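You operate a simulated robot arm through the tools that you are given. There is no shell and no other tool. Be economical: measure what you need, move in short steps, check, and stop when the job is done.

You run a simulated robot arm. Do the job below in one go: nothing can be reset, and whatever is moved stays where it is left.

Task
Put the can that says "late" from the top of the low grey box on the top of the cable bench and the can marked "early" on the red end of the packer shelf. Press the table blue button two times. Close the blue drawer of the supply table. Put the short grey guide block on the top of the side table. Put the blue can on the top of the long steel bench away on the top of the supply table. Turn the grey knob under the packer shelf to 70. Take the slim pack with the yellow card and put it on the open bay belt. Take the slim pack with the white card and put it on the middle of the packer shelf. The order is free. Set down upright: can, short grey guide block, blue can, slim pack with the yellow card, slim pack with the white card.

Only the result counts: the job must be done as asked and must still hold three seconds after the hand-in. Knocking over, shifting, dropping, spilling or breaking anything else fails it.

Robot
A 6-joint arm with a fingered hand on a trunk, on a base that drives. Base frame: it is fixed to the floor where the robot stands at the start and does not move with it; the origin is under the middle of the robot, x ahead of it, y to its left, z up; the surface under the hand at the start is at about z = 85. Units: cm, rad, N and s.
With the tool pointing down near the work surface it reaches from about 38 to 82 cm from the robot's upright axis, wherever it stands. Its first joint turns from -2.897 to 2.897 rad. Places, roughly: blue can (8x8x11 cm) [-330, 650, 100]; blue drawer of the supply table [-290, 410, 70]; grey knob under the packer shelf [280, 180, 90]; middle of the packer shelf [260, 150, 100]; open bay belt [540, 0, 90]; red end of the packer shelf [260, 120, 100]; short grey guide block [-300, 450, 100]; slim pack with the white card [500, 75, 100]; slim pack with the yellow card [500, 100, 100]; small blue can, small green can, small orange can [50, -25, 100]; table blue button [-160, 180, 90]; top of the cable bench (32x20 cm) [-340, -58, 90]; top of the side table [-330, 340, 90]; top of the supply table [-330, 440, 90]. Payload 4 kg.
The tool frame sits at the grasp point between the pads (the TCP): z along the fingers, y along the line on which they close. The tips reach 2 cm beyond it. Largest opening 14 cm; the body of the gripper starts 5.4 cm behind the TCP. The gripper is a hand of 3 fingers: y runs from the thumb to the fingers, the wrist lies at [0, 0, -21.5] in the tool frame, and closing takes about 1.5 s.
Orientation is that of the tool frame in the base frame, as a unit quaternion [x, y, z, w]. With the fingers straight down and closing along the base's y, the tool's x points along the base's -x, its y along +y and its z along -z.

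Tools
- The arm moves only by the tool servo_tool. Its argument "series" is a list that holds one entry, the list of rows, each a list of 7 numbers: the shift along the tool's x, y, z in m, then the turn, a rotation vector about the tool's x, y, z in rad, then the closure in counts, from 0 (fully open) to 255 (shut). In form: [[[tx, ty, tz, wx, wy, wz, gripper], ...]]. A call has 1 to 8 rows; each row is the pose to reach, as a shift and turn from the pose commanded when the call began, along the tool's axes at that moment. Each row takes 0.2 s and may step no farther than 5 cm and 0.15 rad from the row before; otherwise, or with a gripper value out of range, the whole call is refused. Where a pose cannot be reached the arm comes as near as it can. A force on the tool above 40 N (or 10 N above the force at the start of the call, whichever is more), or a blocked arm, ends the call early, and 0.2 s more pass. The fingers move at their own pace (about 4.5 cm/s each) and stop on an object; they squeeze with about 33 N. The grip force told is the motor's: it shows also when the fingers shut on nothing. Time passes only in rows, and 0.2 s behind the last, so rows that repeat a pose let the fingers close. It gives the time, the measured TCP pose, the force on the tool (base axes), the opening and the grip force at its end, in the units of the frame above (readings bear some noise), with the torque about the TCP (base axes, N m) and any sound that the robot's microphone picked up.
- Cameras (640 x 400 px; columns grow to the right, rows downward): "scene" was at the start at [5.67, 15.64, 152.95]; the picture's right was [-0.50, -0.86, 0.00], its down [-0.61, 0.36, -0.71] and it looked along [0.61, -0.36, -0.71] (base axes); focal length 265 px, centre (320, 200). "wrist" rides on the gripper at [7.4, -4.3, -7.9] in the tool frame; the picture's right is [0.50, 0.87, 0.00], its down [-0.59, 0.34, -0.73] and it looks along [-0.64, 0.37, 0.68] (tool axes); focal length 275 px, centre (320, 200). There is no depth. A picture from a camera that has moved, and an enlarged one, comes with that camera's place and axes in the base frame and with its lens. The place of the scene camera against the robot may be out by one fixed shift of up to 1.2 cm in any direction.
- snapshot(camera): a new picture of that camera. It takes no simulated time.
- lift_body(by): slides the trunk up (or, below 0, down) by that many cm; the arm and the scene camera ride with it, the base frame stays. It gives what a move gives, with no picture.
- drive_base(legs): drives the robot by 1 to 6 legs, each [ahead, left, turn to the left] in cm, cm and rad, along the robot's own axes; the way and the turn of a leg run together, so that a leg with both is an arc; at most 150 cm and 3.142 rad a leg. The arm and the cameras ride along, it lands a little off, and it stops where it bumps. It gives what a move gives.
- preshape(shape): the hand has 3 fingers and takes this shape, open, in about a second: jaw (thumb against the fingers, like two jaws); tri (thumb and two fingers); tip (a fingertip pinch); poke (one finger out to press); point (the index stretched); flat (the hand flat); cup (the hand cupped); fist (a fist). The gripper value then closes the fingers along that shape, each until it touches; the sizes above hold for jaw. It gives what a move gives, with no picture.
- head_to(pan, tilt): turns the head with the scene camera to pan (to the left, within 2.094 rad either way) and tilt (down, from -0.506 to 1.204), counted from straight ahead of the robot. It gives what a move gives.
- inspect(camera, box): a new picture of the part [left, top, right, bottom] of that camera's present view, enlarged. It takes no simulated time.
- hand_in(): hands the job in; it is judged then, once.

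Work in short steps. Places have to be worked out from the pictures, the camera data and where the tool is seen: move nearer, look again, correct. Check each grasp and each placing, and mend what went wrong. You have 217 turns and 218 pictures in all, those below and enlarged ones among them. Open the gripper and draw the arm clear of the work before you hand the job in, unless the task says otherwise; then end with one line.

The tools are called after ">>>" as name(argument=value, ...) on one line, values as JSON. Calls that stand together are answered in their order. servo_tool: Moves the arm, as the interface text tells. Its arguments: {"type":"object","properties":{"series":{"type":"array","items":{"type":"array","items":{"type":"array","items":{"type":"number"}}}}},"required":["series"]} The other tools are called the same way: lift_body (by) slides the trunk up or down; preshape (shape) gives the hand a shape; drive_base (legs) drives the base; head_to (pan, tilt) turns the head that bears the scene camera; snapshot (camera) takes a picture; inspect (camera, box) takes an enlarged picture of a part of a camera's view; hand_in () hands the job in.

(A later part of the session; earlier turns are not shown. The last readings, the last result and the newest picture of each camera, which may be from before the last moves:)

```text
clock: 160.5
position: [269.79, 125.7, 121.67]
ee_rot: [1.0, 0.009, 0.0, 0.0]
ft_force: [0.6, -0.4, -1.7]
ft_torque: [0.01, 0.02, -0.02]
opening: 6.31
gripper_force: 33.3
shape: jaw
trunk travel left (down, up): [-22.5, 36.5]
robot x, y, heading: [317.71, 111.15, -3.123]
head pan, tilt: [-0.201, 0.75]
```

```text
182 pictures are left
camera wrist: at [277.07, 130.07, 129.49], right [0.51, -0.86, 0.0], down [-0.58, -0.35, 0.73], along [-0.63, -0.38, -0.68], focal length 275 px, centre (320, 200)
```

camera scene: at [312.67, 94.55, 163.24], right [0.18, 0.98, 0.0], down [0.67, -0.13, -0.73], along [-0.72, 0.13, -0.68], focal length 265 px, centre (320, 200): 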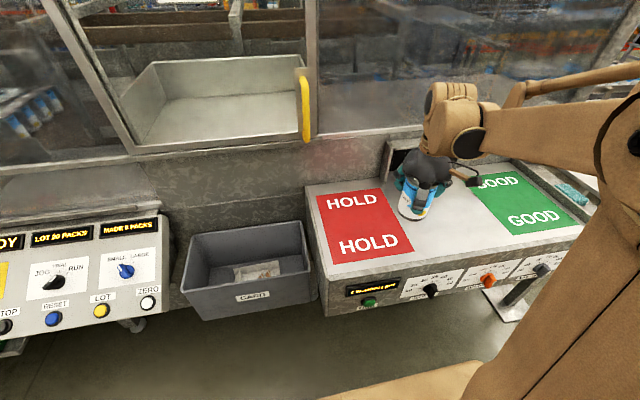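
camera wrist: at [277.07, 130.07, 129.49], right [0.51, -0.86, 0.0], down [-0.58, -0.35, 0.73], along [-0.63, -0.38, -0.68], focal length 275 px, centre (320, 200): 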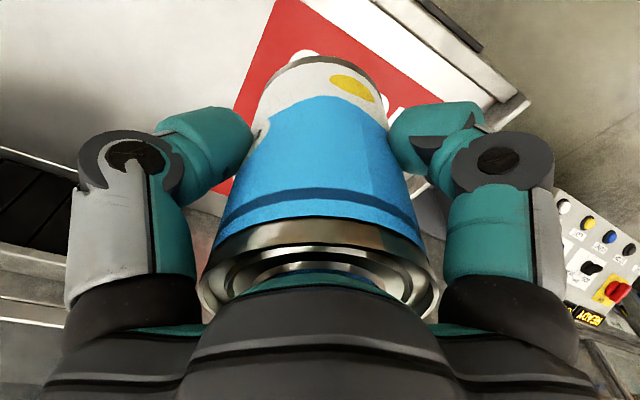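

The red patch spans x 238-269, y 106-132. I shift the can over its centre [255,119].

>>> servo_tool(series=[[[-0.04, 0.018, 0, 0, 0, 0, 255], [-0.08, 0.036, 0, 0, 0, 0, 255], [-0.12, 0.054, 0, 0, 0, 0, 255], [-0.146, 0.066, 0, 0, 0, 0, 255], [-0.146, 0.066, 0.04, 0, 0, 0, 255], [-0.146, 0.066, 0.08, 0, 0, 0, 255], [-0.146, 0.066, 0.12, 0, 0, 0, 255], [-0.146, 0.066, 0.14, 0, 0, 0, 255]]])

>>> snapshot(camera="scene")

>>> snapshot(camera="wrist")

```text
clock: 162.3
position: [255.22, 118.95, 107.59]
ee_rot: [1.0, 0.008, 0.0, 0.0]
ft_force: [-0.5, 0.9, -0.9]
ft_torque: [0.0, 0.01, 0.02]
opening: 6.33
gripper_force: 33.1
shape: jaw
trunk travel left (down, up): [-22.5, 36.5]
robot x, y, heading: [317.7, 111.03, -3.122]
head pan, tilt: [-0.201, 0.75]
```

```text
181 pictures are left
camera scene: at [312.63, 94.54, 163.24], right [0.18, 0.98, 0.0], down [0.67, -0.13, -0.73], along [-0.72, 0.13, -0.68], focal length 265 px, centre (320, 200)
```

scene: 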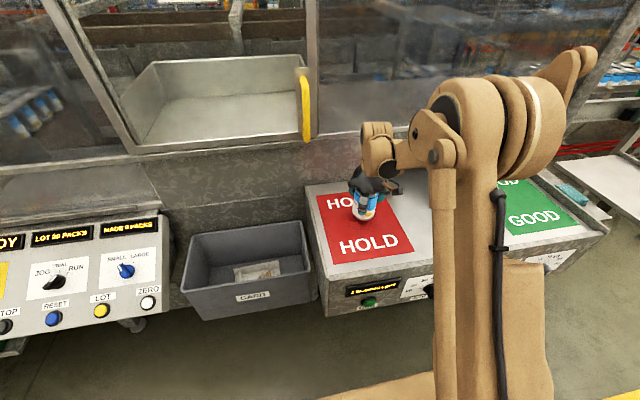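

```text
180 pictures are left
camera wrist: at [262.45, 123.3, 115.43], right [0.51, -0.86, 0.0], down [-0.58, -0.35, 0.73], along [-0.63, -0.38, -0.68], focal length 275 px, centre (320, 200)
```

wrist: 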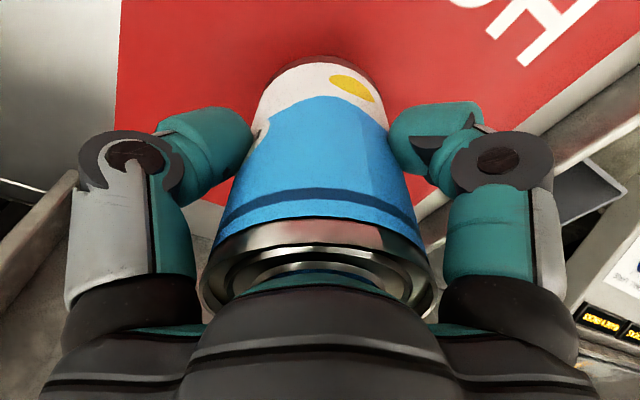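

Can is over the red patch; I lower slowly toward contact.

>>> servo_tool(series=[[[0, 0, 0.008, 0, 0, 0, 255], [0, 0, 0.016, 0, 0, 0, 255], [0, 0, 0.024, 0, 0, 0, 255], [0, 0, 0.032, 0, 0, 0, 255], [0, 0, 0.04, 0, 0, 0, 255]]])

>>> snapshot(camera="wrist")

```text
clock: 163.4
position: [255.29, 118.87, 104.38]
ee_rot: [1.0, 0.008, -0.003, -0.001]
ft_force: [-1.6, 0.0, 34.7]
ft_torque: [0.34, 0.08, 0.0]
opening: 6.51
gripper_force: 33.1
shape: jaw
trunk travel left (down, up): [-22.5, 36.5]
robot x, y, heading: [317.83, 111.25, -3.129]
head pan, tilt: [-0.201, 0.75]
stopped in row 5: the force on the tool passed its limit at 51 N (the readings are from after the stop); the commanded pose is now the measured one
```

```text
179 pictures are left
camera wrist: at [262.64, 123.24, 112.08], right [0.51, -0.86, 0.0], down [-0.58, -0.35, 0.74], along [-0.63, -0.38, -0.68], focal length 275 px, centre (320, 200)
```

wrist: 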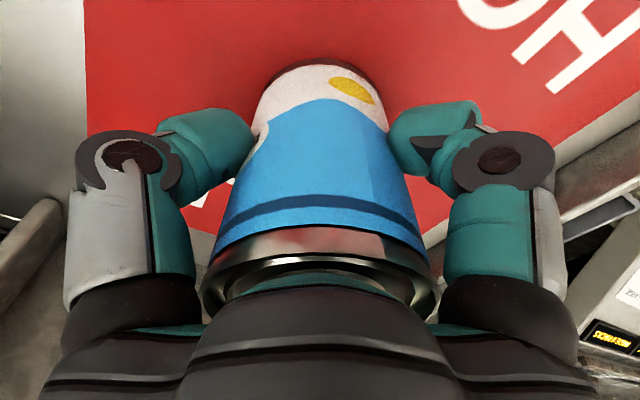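

Contact at TCP 104.4 (shelf ≈ 98). I release gently and retreat up.

>>> servo_tool(series=[[[0, 0, -0.002, 0, 0, 0, 255], [0, 0, -0.002, 0, 0, 0, 150], [0, 0, -0.002, 0, 0, 0, 60], [0, 0, -0.002, 0, 0, 0, 0], [0, 0, -0.002, 0, 0, 0, 0], [0, 0, -0.002, 0, 0, 0, 0], [0, 0, -0.002, 0, 0, 0, 0]]])

>>> servo_tool(series=[[[0, 0, -0.03, 0, 0, 0, 0], [0, 0, -0.07, 0, 0, 0, 0], [0, 0, -0.11, 0, 0, 0, 0], [0, 0, -0.15, 0, 0, 0, 0], [0, 0, -0.19, 0, 0, 0, 0], [0, 0, -0.19, 0, 0, 0, 0]]])

>>> snapshot(camera="wrist")

>>> snapshot(camera="scene")

```text
clock: 165.1
position: [255.21, 118.89, 104.15]
ee_rot: [1.0, 0.009, 0.0, -0.001]
ft_force: [0.5, -1.6, -0.3]
ft_torque: [0.02, -0.04, 0.01]
opening: 14.0
gripper_force: 0.0
shape: jaw
trunk travel left (down, up): [-22.5, 36.5]
robot x, y, heading: [317.96, 111.3, -3.127]
head pan, tilt: [-0.201, 0.75]
```

```text
clock: 166.4
position: [255.11, 118.99, 123.24]
ee_rot: [1.0, 0.008, -0.001, -0.001]
ft_force: [-0.2, -0.7, -0.2]
ft_torque: [0.02, 0.02, 0.0]
opening: 13.98
gripper_force: 0.1
shape: jaw
trunk travel left (down, up): [-22.5, 36.5]
robot x, y, heading: [317.42, 110.91, -3.128]
head pan, tilt: [-0.201, 0.75]
```

```text
178 pictures are left
camera wrist: at [262.47, 123.29, 131.13], right [0.51, -0.86, 0.0], down [-0.58, -0.35, 0.74], along [-0.63, -0.38, -0.68], focal length 275 px, centre (320, 200)
```

wrist: 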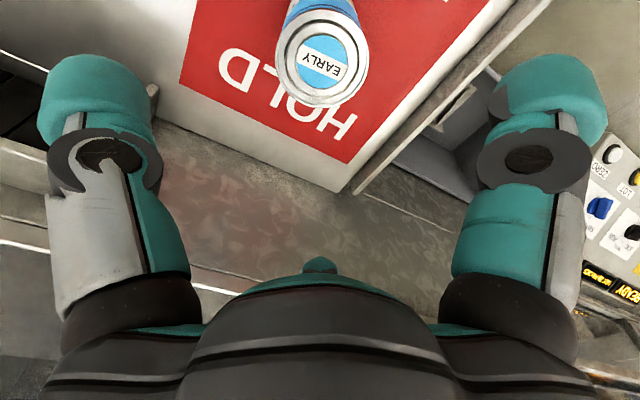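

```text
177 pictures are left
camera scene: at [312.62, 94.54, 163.23], right [0.18, 0.98, 0.0], down [0.67, -0.13, -0.73], along [-0.72, 0.13, -0.68], focal length 265 px, centre (320, 200)
```

scene: 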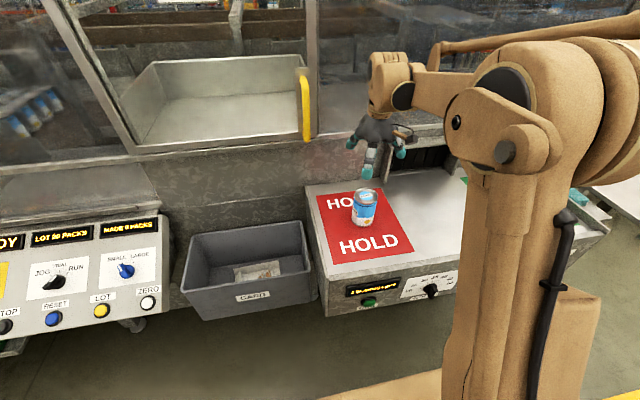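

EARLY can stands on red. Next the grey knob: I back off a little, strafe along to about y=175 and look.

>>> drive_base(legs=[[-30, 0, 0], [0, -50, 0]])

>>> head_to(pan=-0.1, tilt=0.7)

>>> snapshot(camera="scene")

```text
clock: 171.0
position: [283.91, 169.2, 123.11]
ee_rot: [1.0, 0.012, -0.002, 0.0]
ft_force: [0.4, 0.3, 0.4]
ft_torque: [0.0, 0.01, -0.02]
opening: 14.03
gripper_force: 0.1
shape: jaw
trunk travel left (down, up): [-22.5, 36.5]
robot x, y, heading: [346.57, 162.07, -3.117]
head pan, tilt: [-0.201, 0.75]
```

```text
clock: 171.7
position: [283.96, 169.17, 123.22]
ee_rot: [1.0, 0.011, -0.001, -0.001]
ft_force: [0.2, -0.1, -0.1]
ft_torque: [0.02, -0.03, -0.01]
opening: 14.0
gripper_force: 0.0
shape: jaw
trunk travel left (down, up): [-22.5, 36.5]
robot x, y, heading: [346.66, 162.08, -3.118]
head pan, tilt: [-0.099, 0.7]
```

```text
176 pictures are left
camera scene: at [341.27, 144.35, 163.66], right [0.08, 1.0, 0.0], down [0.64, -0.05, -0.76], along [-0.76, 0.06, -0.64], focal length 265 px, centre (320, 200)
```

scene: 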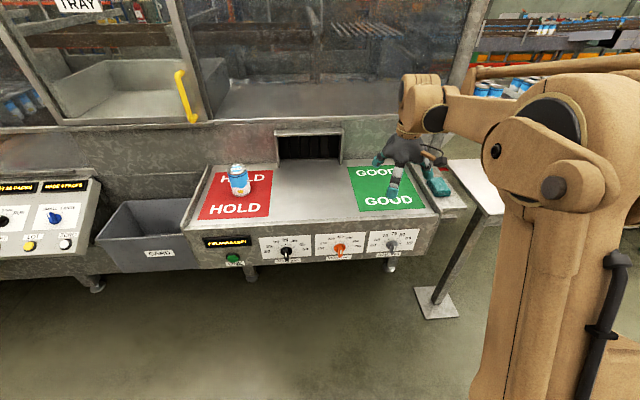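

>>> inspect(camera="scene", box=[190, 220, 430, 270])

>>> inspect(camera="scene", box=[360, 225, 420, 262])

```text
2.67 times, centred on (310, 245) of scene
camera zoom: at [341.27, 144.35, 163.66], right [0.08, 1.0, 0.0], down [0.64, -0.05, -0.76], along [-0.76, 0.06, -0.64], focal length 706 px, centre (347, 80)
```

zoom: 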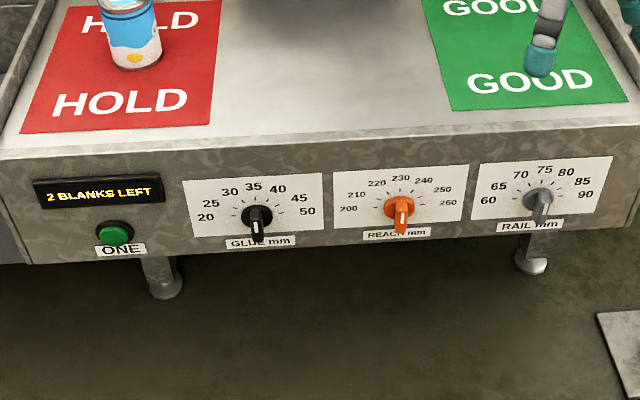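

```text
10.67 times, centred on (390, 244) of scene
camera zoom: at [341.27, 144.35, 163.66], right [0.08, 1.0, 0.0], down [0.64, -0.05, -0.76], along [-0.76, 0.06, -0.64], focal length 2825 px, centre (-427, -264)
```

zoom: 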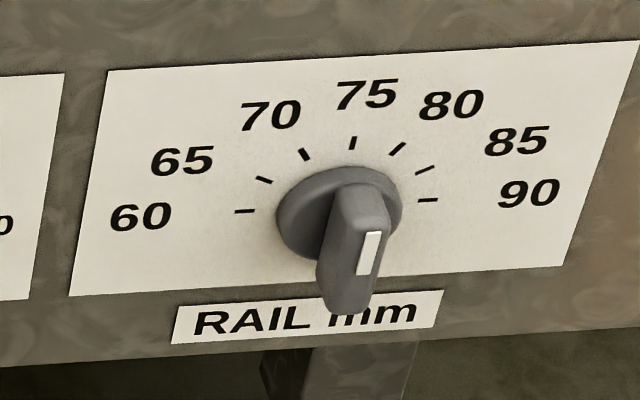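

The grey RAIL knob sits near [277, 177.5, 85]; its setting needs a closer look. I back off, strafe, and pitch the hand to point horizontally at the panel.

>>> drive_base(legs=[[-18, -8, 0]])

>>> servo_tool(series=[[[0, 0, 0.0, 0, -0.14, 0, 0], [0, 0, 0.0, 0, -0.28, 0, 0], [0, 0, 0.0, 0, -0.42, 0, 0], [0, 0, 0.03, 0, -0.56, 0, 0], [0, 0, 0.06, 0, -0.7, 0, 0], [0, 0, 0.09, 0, -0.84, 0, 0], [0, 0, 0.12, 0, -0.98, 0, 0], [0, 0, 0.15, 0, -1.12, 0, 0]]])

```text
clock: 173.3
position: [301.85, 177.58, 123.22]
ee_rot: [1.0, 0.011, -0.002, 0.0]
ft_force: [1.8, 0.8, -0.1]
ft_torque: [-0.01, 0.02, 0.02]
opening: 13.98
gripper_force: 0.0
shape: jaw
trunk travel left (down, up): [-22.5, 36.5]
robot x, y, heading: [364.47, 170.35, -3.12]
head pan, tilt: [-0.099, 0.7]
```

```text
clock: 175.1
position: [301.62, 177.72, 108.14]
ee_rot: [0.847, 0.01, -0.532, 0.006]
ft_force: [-0.3, -0.2, 0.4]
ft_torque: [-0.01, 0.02, -0.01]
opening: 13.99
gripper_force: 0.0
shape: jaw
trunk travel left (down, up): [-22.5, 36.5]
robot x, y, heading: [364.55, 170.5, -3.115]
head pan, tilt: [-0.099, 0.7]
```

Arm tracks well. I complete the pitch while lowering to z≈87.

>>> servo_tool(series=[[[0.04, 0, 0.019, 0, -0.1, 0, 0], [0.08, 0, 0.038, 0, -0.2, 0, 0], [0.12, 0, 0.057, 0, -0.3, 0, 0], [0.155, 0, 0.075, 0, -0.4, 0, 0], [0.19, 0, 0.092, 0, -0.45, 0, 0], [0.19, 0, 0.092, 0, -0.45, 0, 0]]])

>>> snapshot(camera="wrist")

>>> snapshot(camera="scene")

```text
clock: 176.5
position: [287.13, 181.03, 93.21]
ee_rot: [0.717, 0.003, -0.697, 0.007]
ft_force: [0.6, 0.3, 0.5]
ft_torque: [0.02, -0.01, -0.01]
opening: 13.98
gripper_force: 0.1
shape: jaw
out of reach, approached as far as the arm can: row 1, 2, 3, 4, 5, 6
trunk travel left (down, up): [-22.5, 36.5]
robot x, y, heading: [364.77, 170.17, -3.121]
head pan, tilt: [-0.099, 0.7]
```

```text
173 pictures are left
camera wrist: at [295.16, 185.34, 85.96], right [0.03, -0.87, -0.49], down [0.72, -0.32, 0.61], along [-0.69, -0.37, 0.62], focal length 275 px, centre (320, 200)
```

wrist: 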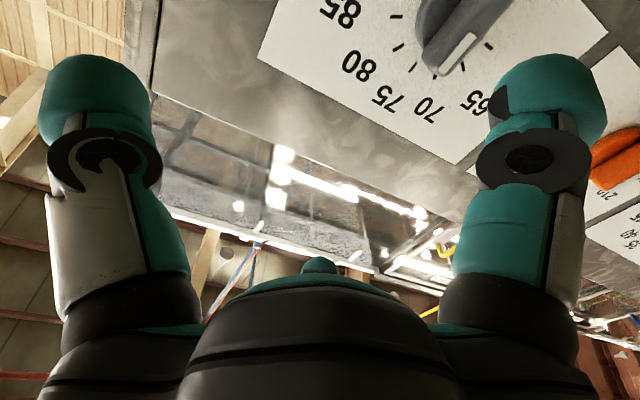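

```text
172 pictures are left
camera scene: at [358.96, 152.8, 163.67], right [0.08, 1.0, 0.0], down [0.64, -0.05, -0.76], along [-0.76, 0.06, -0.64], focal length 265 px, centre (320, 200)
```

scene: 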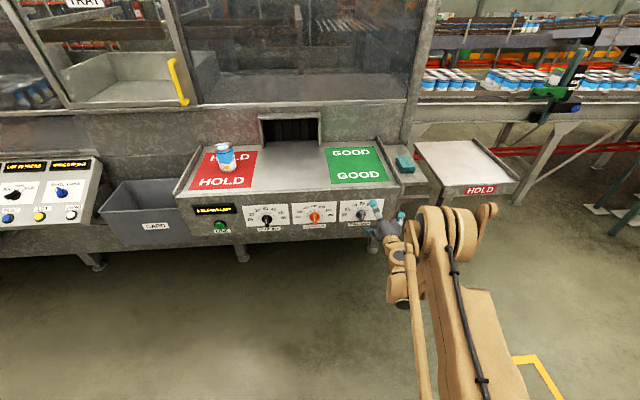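

The white mark is visible from here; I enlarge it, and lower the trunk.

>>> inspect(camera="wrist", box=[300, 0, 540, 150])

>>> lift_body(by=-15)

>>> snapshot(camera="wrist")

```text
2.67 times, centred on (420, 75) of wrist
camera zoom: at [295.16, 185.34, 85.96], right [0.03, -0.87, -0.49], down [0.72, -0.32, 0.61], along [-0.69, -0.37, 0.62], focal length 734 px, centre (53, 533)
```

zoom: 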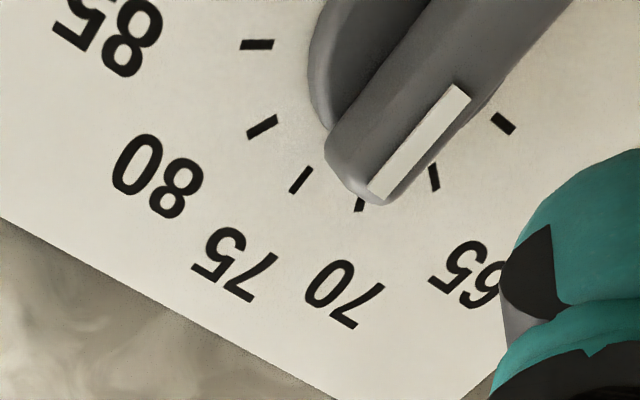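

```text
clock: 178.2
position: [287.25, 180.82, 78.29]
ee_rot: [0.718, 0.004, -0.696, 0.008]
ft_force: [-0.2, -1.3, -0.9]
ft_torque: [0.02, -0.01, -0.01]
opening: 14.01
gripper_force: 0.2
shape: jaw
trunk travel left (down, up): [-7.5, 51.5]
robot x, y, heading: [364.2, 170.28, -3.122]
head pan, tilt: [-0.099, 0.7]
```

```text
170 pictures are left
camera wrist: at [295.18, 185.3, 71.03], right [0.03, -0.87, -0.49], down [0.72, -0.32, 0.61], along [-0.69, -0.38, 0.62], focal length 275 px, centre (320, 200)
```

wrist: 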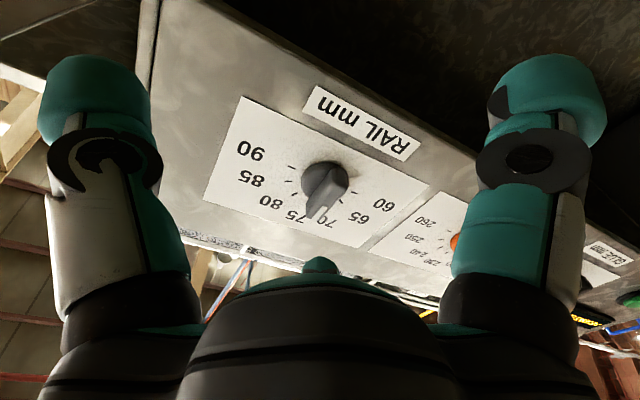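

>>> inspect(camera="wrist", box=[200, 80, 440, 250])

```text
2.35 times, centred on (320, 165) of wrist
camera zoom: at [295.18, 185.3, 71.03], right [0.03, -0.87, -0.49], down [0.72, -0.32, 0.61], along [-0.69, -0.38, 0.62], focal length 648 px, centre (320, 282)
```

zoom: 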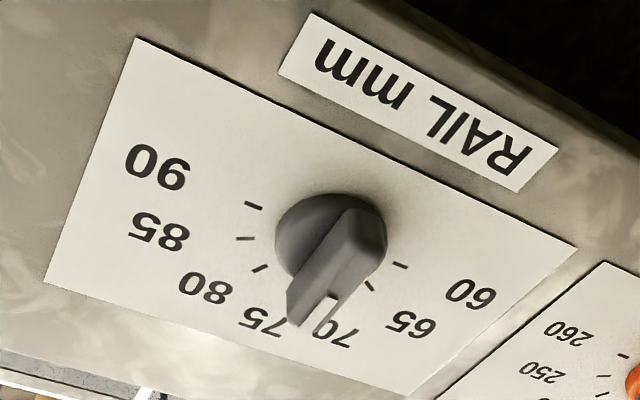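

The pointer is near 75; it must turn 30° counter-clockwise. The knob hub is at about [275, 175.3, 86]. I send a null move first to see what the commanded pose is.

>>> servo_tool(series=[[[0, 0, -0.01, 0, 0, 0, 0]]])

```text
clock: 178.6
position: [287.23, 180.96, 78.21]
ee_rot: [0.717, 0.005, -0.697, 0.009]
ft_force: [-0.6, -0.3, 0.5]
ft_torque: [0.01, 0.03, -0.01]
opening: 13.97
gripper_force: 0.1
shape: jaw
out of reach, approached as far as the arm can: row 1
trunk travel left (down, up): [-7.5, 51.5]
robot x, y, heading: [364.2, 170.53, -3.12]
head pan, tilt: [-0.099, 0.7]
```

The commanded pose was unreachable; I now command a reachable pre-grasp pose at [287, 175.3, 86].

>>> servo_tool(series=[[[-0.035, 0.005, 0.03, 0, 0, 0, 0], [-0.07, 0.01, 0.065, 0, 0, 0, 0], [-0.105, 0.015, 0.095, 0, 0, 0, 0], [-0.13, 0.02, 0.125, 0, 0, 0, 0], [-0.14, 0.021, 0.155, 0, 0, 0, 0], [-0.14, 0.021, 0.155, 0, 0, 0, 0]]])

>>> snapshot(camera="wrist")

```text
clock: 179.5
position: [277.88, 179.48, 88.23]
ee_rot: [0.717, 0.005, -0.697, 0.007]
ft_force: [25.9, -1.4, -8.6]
ft_torque: [0.41, 0.86, -0.06]
opening: 13.98
gripper_force: 0.1
shape: jaw
trunk travel left (down, up): [-7.5, 51.5]
robot x, y, heading: [364.83, 170.36, -3.119]
head pan, tilt: [-0.099, 0.7]
stopped in row 4: the force on the tool passed its limit at 121 N (the readings are from after the stop); the commanded pose is now the measured one
```

```text
168 pictures are left
camera wrist: at [285.89, 183.79, 81.02], right [0.03, -0.87, -0.5], down [0.72, -0.32, 0.61], along [-0.69, -0.38, 0.62], focal length 275 px, centre (320, 200)
```

wrist: 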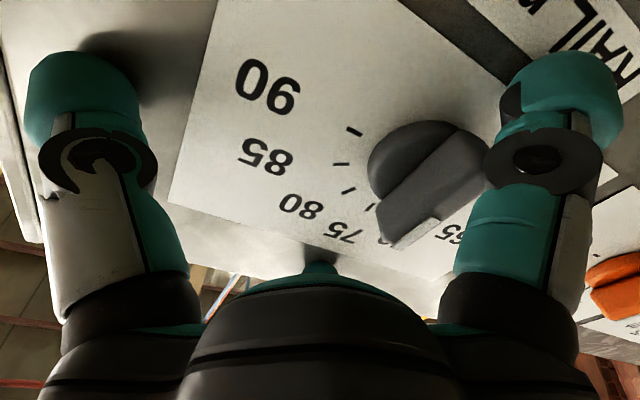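

The hand touched the panel (panel at x≈276; the out-of-reach command had been clamped). I back off 3 cm and centre on the knob [276,175.6,85.3].

>>> servo_tool(series=[[[0, 0, -0.03, 0, 0, 0, 0], [0.014, 0.02, -0.04, 0, 0, 0, 0], [0.028, 0.039, -0.04, 0, 0, 0, 0], [0.028, 0.039, -0.04, 0, 0, 0, 0]]])

>>> snapshot(camera="wrist")

>>> snapshot(camera="scene")

```text
clock: 180.5
position: [281.89, 175.48, 85.58]
ee_rot: [0.717, 0.005, -0.697, 0.008]
ft_force: [0.9, -0.4, 1.0]
ft_torque: [-0.03, 0.0, 0.01]
opening: 14.0
gripper_force: 0.1
shape: jaw
trunk travel left (down, up): [-7.5, 51.5]
robot x, y, heading: [364.42, 170.35, -3.121]
head pan, tilt: [-0.099, 0.7]
```

```text
167 pictures are left
camera wrist: at [289.86, 179.88, 78.3], right [0.03, -0.87, -0.5], down [0.72, -0.32, 0.61], along [-0.69, -0.38, 0.62], focal length 275 px, centre (320, 200)
```

wrist: 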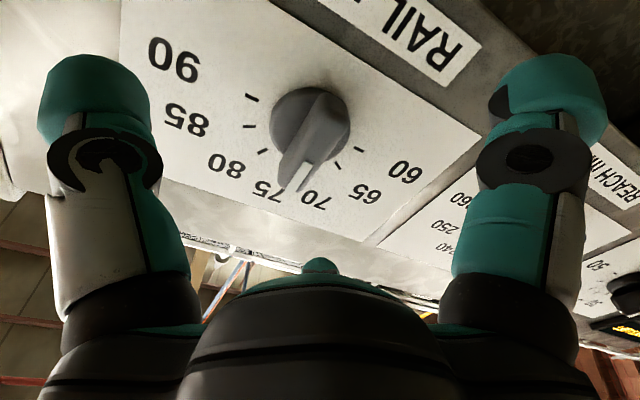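

```text
166 pictures are left
camera scene: at [359.02, 152.75, 148.66], right [0.08, 1.0, 0.0], down [0.64, -0.05, -0.76], along [-0.76, 0.06, -0.64], focal length 265 px, centre (320, 200)
```

scene: 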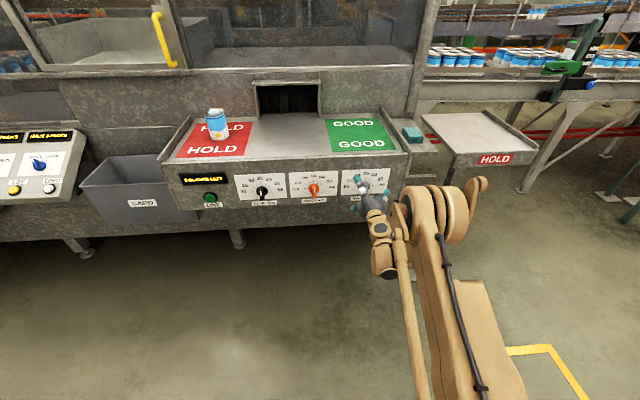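

Knob centred at [276.5,176,85.2]. Advance 2.8 cm and close on the ridge.

>>> servo_tool(series=[[[0.003, -0.005, 0.015, 0, 0, 0, 0], [0.003, -0.005, 0.028, 0, 0, 0, 0], [0.003, -0.005, 0.028, 0, 0, 0, 255], [0.003, -0.005, 0.028, 0, 0, 0, 255], [0.003, -0.005, 0.028, 0, 0, 0, 255], [0.003, -0.005, 0.028, 0, 0, 0, 255], [0.003, -0.005, 0.028, 0, 0, 0, 255], [0.003, -0.005, 0.028, 0, 0, 0, 255]]])

>>> servo_tool(series=[[[0, 0, 0, 0, 0, 0, 255], [0, 0, 0, 0, 0, 0, 255], [0, 0, 0, 0, 0, 0, 255]]])

>>> snapshot(camera="wrist")

```text
clock: 182.3
position: [279.01, 176.02, 85.18]
ee_rot: [0.717, 0.005, -0.697, 0.007]
ft_force: [4.9, -3.5, -4.1]
ft_torque: [0.03, -0.04, -0.5]
opening: 3.53
gripper_force: 18.3
shape: jaw
trunk travel left (down, up): [-7.5, 51.5]
robot x, y, heading: [364.24, 170.56, -3.115]
head pan, tilt: [-0.099, 0.7]
```

```text
clock: 183.1
position: [279.02, 175.93, 85.06]
ee_rot: [0.717, 0.006, -0.697, 0.008]
ft_force: [9.9, -6.9, -8.3]
ft_torque: [-0.02, 0.02, -0.82]
opening: 3.42
gripper_force: 33.3
shape: jaw
trunk travel left (down, up): [-7.5, 51.5]
robot x, y, heading: [364.4, 170.23, -3.121]
head pan, tilt: [-0.099, 0.7]
```

```text
165 pictures are left
camera wrist: at [287.03, 180.28, 77.95], right [0.03, -0.87, -0.5], down [0.72, -0.32, 0.61], along [-0.69, -0.38, 0.62], focal length 275 px, centre (320, 200)
```

wrist: 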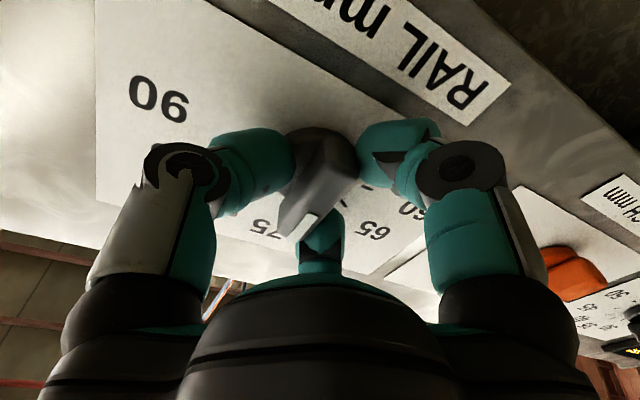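

Gripped. I rotate about tool z by -0.5 rad (counter-clockwise seen from the front).

>>> servo_tool(series=[[[0, 0, 0, 0, 0, -0.1, 255], [0, 0, 0, 0, 0, -0.2, 255], [0, 0, 0, 0, 0, -0.3, 255], [0, 0, 0, 0, 0, -0.4, 255], [0, 0, 0, 0, 0, -0.5, 255], [0, 0, 0, 0, 0, -0.5, 255]]])

>>> snapshot(camera="wrist")

>>> inspect(camera="scene", box=[320, 150, 420, 220])

```text
clock: 184.5
position: [279.23, 175.39, 85.02]
ee_rot: [0.704, 0.171, -0.667, -0.176]
ft_force: [14.0, -0.9, -2.3]
ft_torque: [-0.03, 0.48, -1.22]
opening: 3.17
gripper_force: 32.7
shape: jaw
out of reach, approached as far as the arm can: row 3, 4, 5, 6
trunk travel left (down, up): [-7.5, 51.5]
robot x, y, heading: [364.45, 169.68, -3.123]
head pan, tilt: [-0.099, 0.7]
stopped in row 6: the force on the tool passed its limit at 45 N (the readings are from after the stop); the commanded pose is now the measured one
```

```text
164 pictures are left
camera wrist: at [287.41, 182.49, 81.08], right [0.03, -0.52, -0.85], down [0.71, -0.59, 0.39], along [-0.71, -0.61, 0.35], focal length 275 px, centre (320, 200)
```

wrist: 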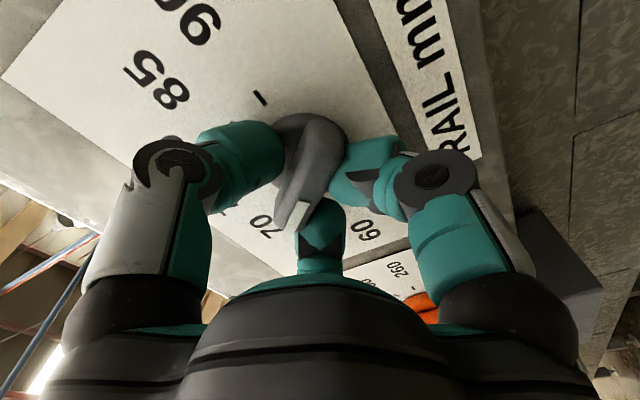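

```text
5.71 times, centred on (370, 185) of scene
camera zoom: at [359.2, 152.71, 148.67], right [0.08, 1.0, 0.0], down [0.64, -0.05, -0.77], along [-0.76, 0.06, -0.64], focal length 1514 px, centre (34, 286)
```

zoom: 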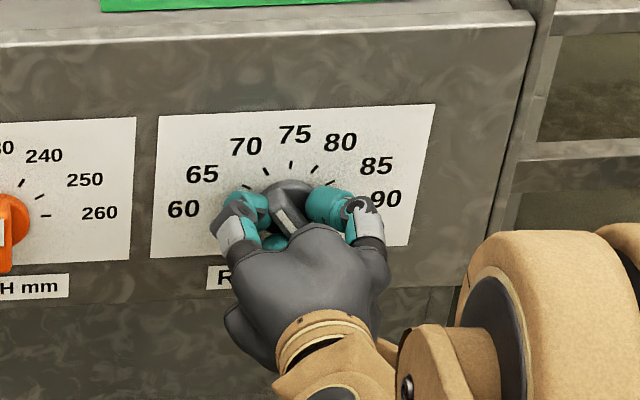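

Turned about 0.49 rad. I release and back off to read the pointer.

>>> servo_tool(series=[[[0, 0, 0, 0, 0, 0, 0], [0, 0, 0, 0, 0, 0, 0], [0, 0, 0, 0, 0, 0, 0], [0, 0, 0, 0, 0, 0, 0], [0, 0, 0, 0, 0, 0, 0], [0, 0, -0.03, 0, 0, 0, 0], [0, 0, -0.06, 0, 0, 0, 0], [0, 0, -0.06, 0, 0, 0, 0]]])

>>> snapshot(camera="wrist")

>>> inspect(camera="scene", box=[320, 150, 420, 220])

```text
clock: 185.0
position: [279.18, 175.18, 84.92]
ee_rot: [0.705, 0.173, -0.665, -0.174]
ft_force: [0.8, 0.2, -0.1]
ft_torque: [-0.02, 0.04, 0.01]
opening: 14.01
gripper_force: 0.1
shape: jaw
trunk travel left (down, up): [-7.5, 51.5]
robot x, y, heading: [364.63, 170.22, -3.124]
head pan, tilt: [-0.099, 0.7]
stopped in row 2: the force on the tool passed its limit at 46 N (the readings are from after the stop); the commanded pose is now the measured one
```

```text
162 pictures are left
camera wrist: at [287.28, 182.35, 80.84], right [0.04, -0.52, -0.85], down [0.71, -0.59, 0.39], along [-0.71, -0.62, 0.35], focal length 275 px, centre (320, 200)
```

wrist: 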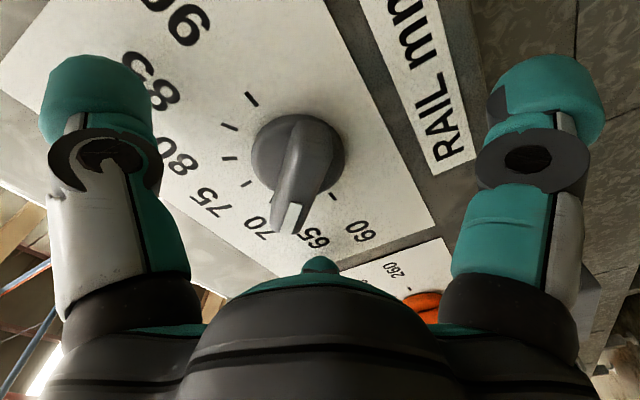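

```text
5.71 times, centred on (370, 185) of scene
camera zoom: at [358.92, 152.8, 148.67], right [0.08, 1.0, 0.0], down [0.64, -0.05, -0.76], along [-0.76, 0.06, -0.65], focal length 1514 px, centre (34, 286)
```

zoom: 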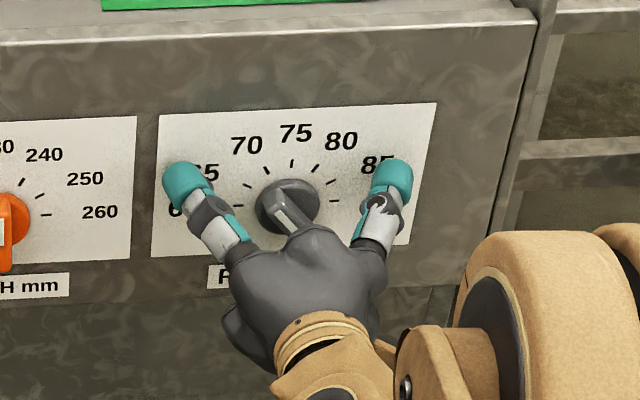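

Now back off.

>>> servo_tool(series=[[[0, 0, -0.02, 0, 0, 0, 0], [0, 0, -0.04, 0, 0, 0, 0], [0, 0, -0.04, 0, 0, 0, 0]]])

>>> drive_base(legs=[[-10, 0, 0], [0, -15, 0]])

>>> inspect(camera="wrist", box=[160, 0, 480, 200])

>>> inspect(camera="scene", box=[310, 160, 390, 210])

```text
clock: 185.8
position: [283.26, 175.12, 85.1]
ee_rot: [0.704, 0.174, -0.666, -0.173]
ft_force: [-0.3, -0.8, 0.7]
ft_torque: [-0.01, 0.02, 0.0]
opening: 14.03
gripper_force: 0.0
shape: jaw
trunk travel left (down, up): [-7.5, 51.5]
robot x, y, heading: [364.47, 170.33, -3.122]
head pan, tilt: [-0.099, 0.7]
```

```text
clock: 187.9
position: [292.96, 190.41, 85.16]
ee_rot: [0.705, 0.175, -0.666, -0.172]
ft_force: [-0.2, 0.5, -0.7]
ft_torque: [-0.01, -0.01, -0.03]
opening: 14.01
gripper_force: 0.1
shape: jaw
trunk travel left (down, up): [-7.5, 51.5]
robot x, y, heading: [374.22, 185.84, -3.12]
head pan, tilt: [-0.099, 0.7]
```

```text
2.00 times, centred on (320, 100) of wrist
camera zoom: at [301.06, 197.47, 81.09], right [0.04, -0.52, -0.85], down [0.71, -0.59, 0.39], along [-0.71, -0.62, 0.35], focal length 551 px, centre (320, 400)
```

zoom: 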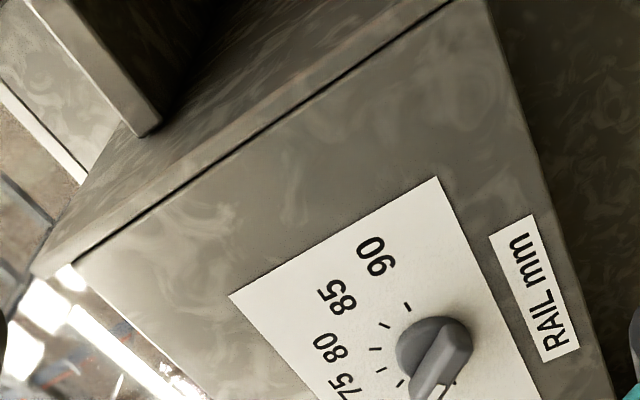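

```text
8.00 times, centred on (350, 185) of scene
camera zoom: at [368.77, 168.03, 148.67], right [0.08, 1.0, 0.0], down [0.64, -0.05, -0.76], along [-0.76, 0.06, -0.64], focal length 2119 px, centre (80, 320)
```

zoom: 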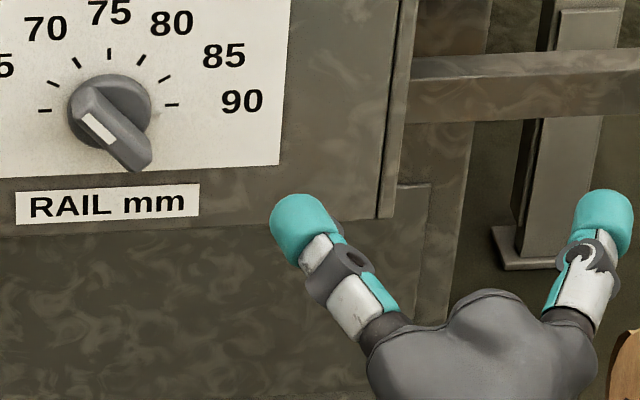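

The pointer appears slightly past 70 (≈69). For a flatter view, I back away and zoom.

>>> drive_base(legs=[[-50, 0, 0]])

>>> head_to(pan=0, tilt=0.35)

>>> snapshot(camera="scene")

```text
clock: 190.9
position: [342.64, 191.29, 85.09]
ee_rot: [0.704, 0.175, -0.666, -0.173]
ft_force: [-0.4, 0.6, 0.4]
ft_torque: [0.02, -0.01, -0.02]
opening: 14.01
gripper_force: 0.3
shape: jaw
trunk travel left (down, up): [-7.5, 51.5]
robot x, y, heading: [423.95, 186.62, -3.122]
head pan, tilt: [-0.099, 0.7]
```

```text
clock: 191.7
position: [342.75, 191.15, 84.99]
ee_rot: [0.704, 0.175, -0.666, -0.172]
ft_force: [-0.6, -0.1, 1.2]
ft_torque: [-0.02, 0.01, -0.01]
opening: 14.0
gripper_force: 0.1
shape: jaw
trunk travel left (down, up): [-7.5, 51.5]
robot x, y, heading: [424.15, 186.53, -3.114]
head pan, tilt: [0.0, 0.351]
```

```text
158 pictures are left
camera scene: at [417.77, 168.24, 151.79], right [-0.02, 1.0, 0.0], down [0.34, 0.01, -0.94], along [-0.94, -0.02, -0.34], focal length 265 px, centre (320, 200)
```

scene: 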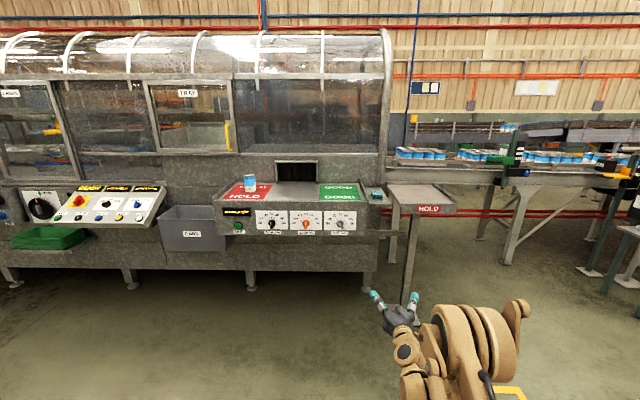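

>>> inspect(camera="scene", box=[322, 208, 360, 234])

>>> inspect(camera="scene", box=[220, 170, 364, 240])

```text
15.38 times, centred on (341, 221) of scene
camera zoom: at [417.77, 168.24, 151.79], right [-0.02, 1.0, 0.0], down [0.34, 0.01, -0.94], along [-0.94, -0.02, -0.34], focal length 4075 px, centre (-3, -123)
```

zoom: 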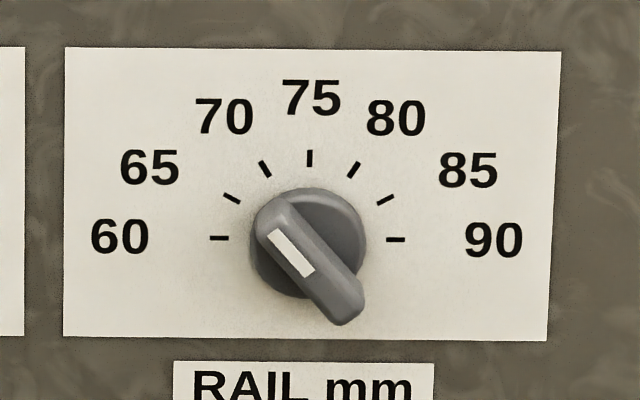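

```text
4.44 times, centred on (292, 205) of scene
camera zoom: at [417.77, 168.24, 151.79], right [-0.02, 1.0, 0.0], down [0.34, 0.01, -0.94], along [-0.94, -0.02, -0.34], focal length 1177 px, centre (444, 178)
```

zoom: 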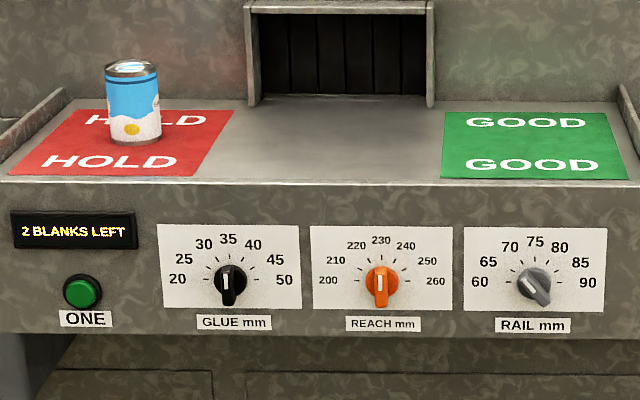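

Calibrated on the ticks, the pointer reads ≈69.3; I'll fine-correct when I return here. Now I restore the hand to point down, with the trunk up.

>>> lift_body(by=30)

>>> servo_tool(series=[[[0, 0, 0, 0, 0, 0.12, 0], [0, 0, 0, 0, 0, 0.24, 0], [0, 0, 0, 0, 0, 0.36, 0], [0, 0, 0, 0, 0, 0.47, 0], [0, 0, 0, 0, 0, 0.47, 0]]])

>>> servo_tool(series=[[[-0.03, 0, 0, 0, 0.13, 0, 0], [-0.06, 0, 0, 0, 0.27, 0, 0], [-0.09, 0, 0, 0, 0.41, 0, 0], [-0.12, 0, 0, 0, 0.55, 0, 0], [-0.15, 0, 0, 0, 0.69, 0, 0], [-0.15, 0, 0, 0, 0.83, 0, 0], [-0.15, 0, 0, 0, 0.97, 0, 0], [-0.15, 0, 0, 0, 1.1, 0, 0]]])

>>> servo_tool(series=[[[0, 0, 0, 0, 0.12, 0, 0], [0, 0, 0, 0, 0.25, 0, 0], [0, 0, 0, 0, 0.37, 0, 0], [0, 0, 0, 0, 0.47, 0, 0], [0, 0, 0, 0, 0.47, 0, 0]]])

```text
clock: 194.7
position: [342.65, 191.24, 115.13]
ee_rot: [0.704, 0.175, -0.666, -0.172]
ft_force: [0.0, -0.6, -0.9]
ft_torque: [-0.01, -0.01, -0.02]
opening: 13.99
gripper_force: 0.0
shape: jaw
trunk travel left (down, up): [-37.5, 21.5]
robot x, y, heading: [423.78, 186.76, -3.124]
head pan, tilt: [0.0, 0.351]
```

```text
clock: 195.9
position: [342.68, 191.07, 115.11]
ee_rot: [0.726, 0.006, -0.688, -0.012]
ft_force: [-0.6, -0.1, -0.1]
ft_torque: [0.0, 0.01, -0.01]
opening: 14.0
gripper_force: 0.1
shape: jaw
trunk travel left (down, up): [-37.5, 21.5]
robot x, y, heading: [423.94, 186.65, -3.117]
head pan, tilt: [0.0, 0.351]
```

```text
clock: 197.7
position: [341.73, 190.9, 130.11]
ee_rot: [0.978, -0.002, -0.206, -0.013]
ft_force: [0.0, 0.1, 0.1]
ft_torque: [0.04, -0.04, -0.03]
opening: 13.98
gripper_force: 0.1
shape: jaw
trunk travel left (down, up): [-37.5, 21.5]
robot x, y, heading: [423.8, 186.7, -3.118]
head pan, tilt: [0.0, 0.351]
```

```text
clock: 198.9
position: [343.32, 190.8, 129.66]
ee_rot: [0.999, -0.005, 0.029, -0.013]
ft_force: [-0.3, -0.3, -0.6]
ft_torque: [0.03, -0.04, -0.02]
opening: 13.99
gripper_force: 0.2
shape: jaw
out of reach, approached as far as the arm can: row 4, 5
trunk travel left (down, up): [-37.5, 21.5]
robot x, y, heading: [423.94, 186.97, -3.113]
head pan, tilt: [0.0, 0.351]
```

Small orientation correction and pull the hand in to ~60 cm.

>>> servo_tool(series=[[[0.05, 0, 0, -0.012, -0.029, -0.016, 0], [0.1, 0, 0, -0.025, -0.058, -0.032, 0], [0.15, 0, 0, -0.025, -0.058, -0.032, 0], [0.2, 0, 0, -0.025, -0.058, -0.032, 0], [0.24, 0, 0, -0.025, -0.058, -0.032, 0], [0.24, 0, 0, -0.025, -0.058, -0.032, 0]]])

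>>> drive_base(legs=[[40, 0, 0], [0, 90, 0], [0, 0, 3.1]])

>>> head_to(pan=0.0, tilt=0.6)

>>> snapshot(camera="scene")

```text
clock: 200.3
position: [367.79, 190.53, 131.04]
ee_rot: [1.0, 0.011, -0.002, 0.0]
ft_force: [0.0, 0.5, 0.3]
ft_torque: [0.0, 0.0, 0.01]
opening: 14.04
gripper_force: 0.0
shape: jaw
trunk travel left (down, up): [-37.5, 21.5]
robot x, y, heading: [423.91, 186.93, -3.115]
head pan, tilt: [0.0, 0.351]
```

```text
clock: 214.3
position: [442.36, 89.28, 131.24]
ee_rot: [0.015, 1.0, -0.001, 0.002]
ft_force: [-0.1, 0.4, -0.1]
ft_torque: [0.01, 0.0, 0.0]
opening: 13.99
gripper_force: 0.0
shape: jaw
trunk travel left (down, up): [-37.5, 21.5]
robot x, y, heading: [386.54, 96.15, -0.034]
head pan, tilt: [0.0, 0.351]
```

```text
clock: 215.1
position: [442.41, 89.35, 131.1]
ee_rot: [0.015, 1.0, 0.0, 0.003]
ft_force: [0.4, -0.2, -0.5]
ft_torque: [0.02, 0.0, 0.0]
opening: 14.0
gripper_force: 0.0
shape: jaw
trunk travel left (down, up): [-37.5, 21.5]
robot x, y, heading: [386.39, 96.34, -0.029]
head pan, tilt: [0.0, 0.6]
```

```text
155 pictures are left
camera scene: at [394.42, 115.67, 179.53], right [-0.03, -1.0, 0.0], down [-0.56, 0.02, -0.83], along [0.82, -0.02, -0.56], focal length 265 px, centre (320, 200)
```

scene: 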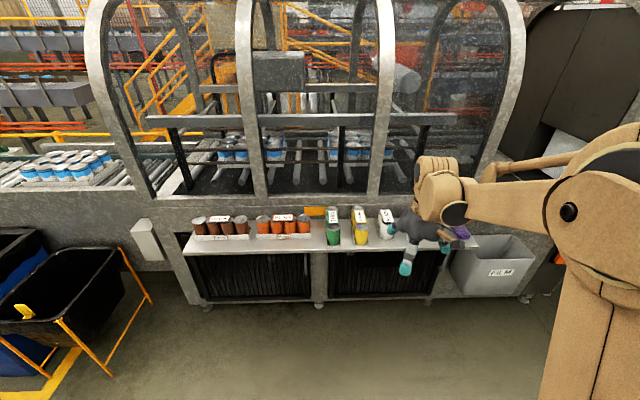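

The packs are on this ledge; I enlarge.

>>> inspect(camera="scene", box=[180, 190, 480, 290])

>>> snapshot(camera="wrist")

```text
2.13 times, centred on (330, 240) of scene
camera zoom: at [394.42, 115.67, 179.53], right [-0.03, -1.0, 0.0], down [-0.56, 0.02, -0.83], along [0.82, -0.02, -0.56], focal length 565 px, centre (299, 115)
```

zoom: 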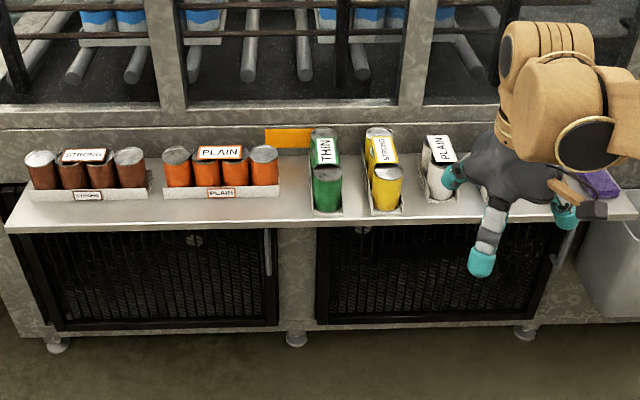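

```text
153 pictures are left
camera wrist: at [434.77, 85.27, 139.0], right [-0.47, 0.88, 0.0], down [0.59, 0.32, 0.74], along [0.65, 0.35, -0.68], focal length 275 px, centre (320, 200)
```

wrist: 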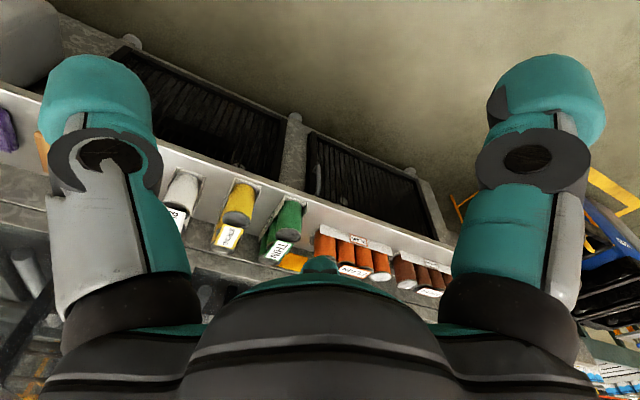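

I raise the hand out of view and check the cards on all slim packs.

>>> servo_tool(series=[[[0.04, 0, -0.04, 0, 0, 0, 0], [0.08, 0, -0.08, 0, 0, 0, 0], [0.12, 0, -0.12, 0, 0, 0, 0], [0.12, 0, -0.16, 0, 0, 0, 0], [0.12, 0, -0.2, 0, 0, 0, 0]]])

>>> drive_base(legs=[[0, 20, 0]])

>>> head_to(pan=-0.35, tilt=0.65)

>>> snapshot(camera="scene")

```text
refused: row 1 steps farther than a row can; nothing moved
```

```text
clock: 216.7
position: [442.96, 109.37, 131.11]
ee_rot: [0.015, 1.0, -0.001, 0.003]
ft_force: [-0.5, 0.1, 0.6]
ft_torque: [0.02, 0.04, 0.02]
opening: 14.01
gripper_force: 0.1
shape: jaw
trunk travel left (down, up): [-37.5, 21.5]
robot x, y, heading: [386.43, 116.09, -0.029]
head pan, tilt: [0.0, 0.6]
```

```text
clock: 217.5
position: [443.04, 109.16, 131.1]
ee_rot: [0.016, 1.0, 0.0, 0.002]
ft_force: [-0.2, -0.5, 0.3]
ft_torque: [-0.01, 0.01, 0.02]
opening: 13.97
gripper_force: 0.1
shape: jaw
trunk travel left (down, up): [-37.5, 21.5]
robot x, y, heading: [387.33, 115.73, -0.026]
head pan, tilt: [-0.351, 0.649]
```

```text
152 pictures are left
camera scene: at [394.25, 132.65, 179.1], right [-0.37, -0.93, 0.0], down [-0.56, 0.22, -0.8], along [0.74, -0.3, -0.6], focal length 265 px, centre (320, 200)
```

scene: 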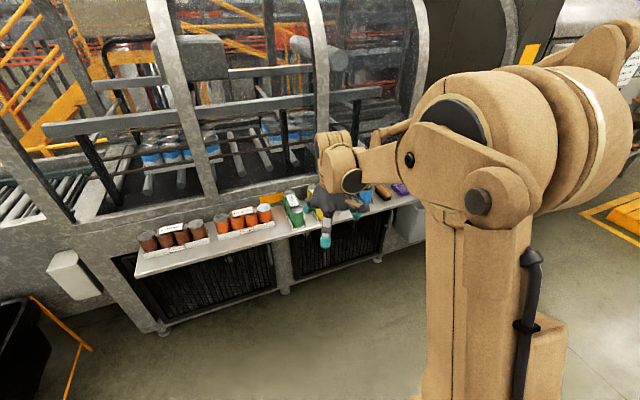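

Better from the other side: I strafe right so the packs lie in front of the head.

>>> drive_base(legs=[[0, -58, 0]])

>>> head_to(pan=0.1, tilt=0.65)

>>> snapshot(camera="scene")

>>> inspect(camera="scene", box=[240, 190, 440, 310])

```text
clock: 220.8
position: [441.22, 51.05, 131.07]
ee_rot: [0.017, 1.0, 0.0, 0.002]
ft_force: [0.5, 0.0, 0.4]
ft_torque: [0.0, -0.01, 0.01]
opening: 14.01
gripper_force: 0.1
shape: jaw
trunk travel left (down, up): [-37.5, 21.5]
robot x, y, heading: [385.03, 58.33, -0.034]
head pan, tilt: [-0.351, 0.649]
```

```text
clock: 221.7
position: [441.23, 51.22, 131.13]
ee_rot: [0.016, 1.0, 0.001, 0.003]
ft_force: [-0.5, -0.1, -0.6]
ft_torque: [-0.01, 0.02, 0.01]
opening: 14.02
gripper_force: 0.0
shape: jaw
trunk travel left (down, up): [-37.5, 21.5]
robot x, y, heading: [385.29, 58.05, -0.035]
head pan, tilt: [0.099, 0.649]
```

```text
151 pictures are left
camera scene: at [393.12, 78.45, 179.1], right [0.07, -1.0, 0.0], down [-0.6, -0.04, -0.8], along [0.79, 0.05, -0.6], focal length 265 px, centre (320, 200)
```

scene: 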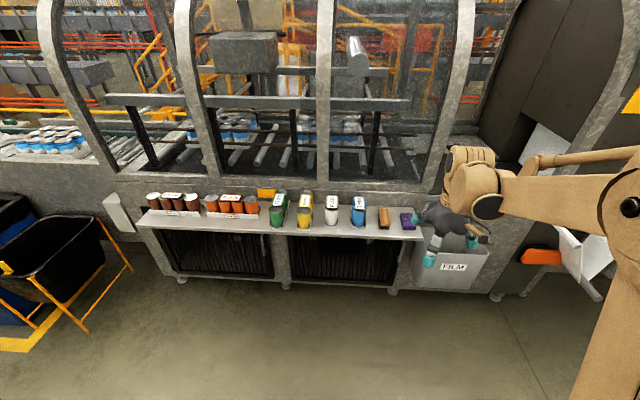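

```text
3.20 times, centred on (340, 250) of scene
camera zoom: at [393.12, 78.45, 179.1], right [0.07, -1.0, 0.0], down [-0.6, -0.04, -0.8], along [0.79, 0.05, -0.6], focal length 848 px, centre (256, 40)
```

zoom: 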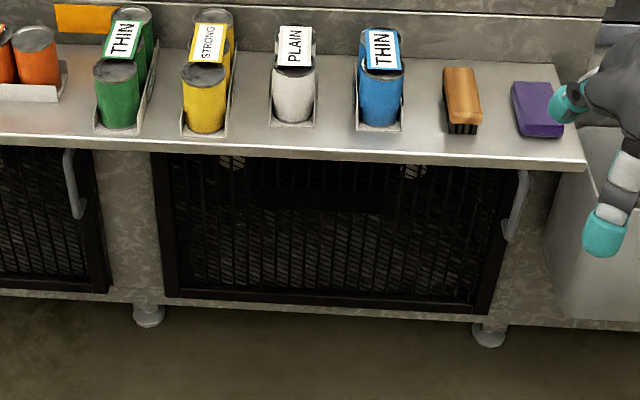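

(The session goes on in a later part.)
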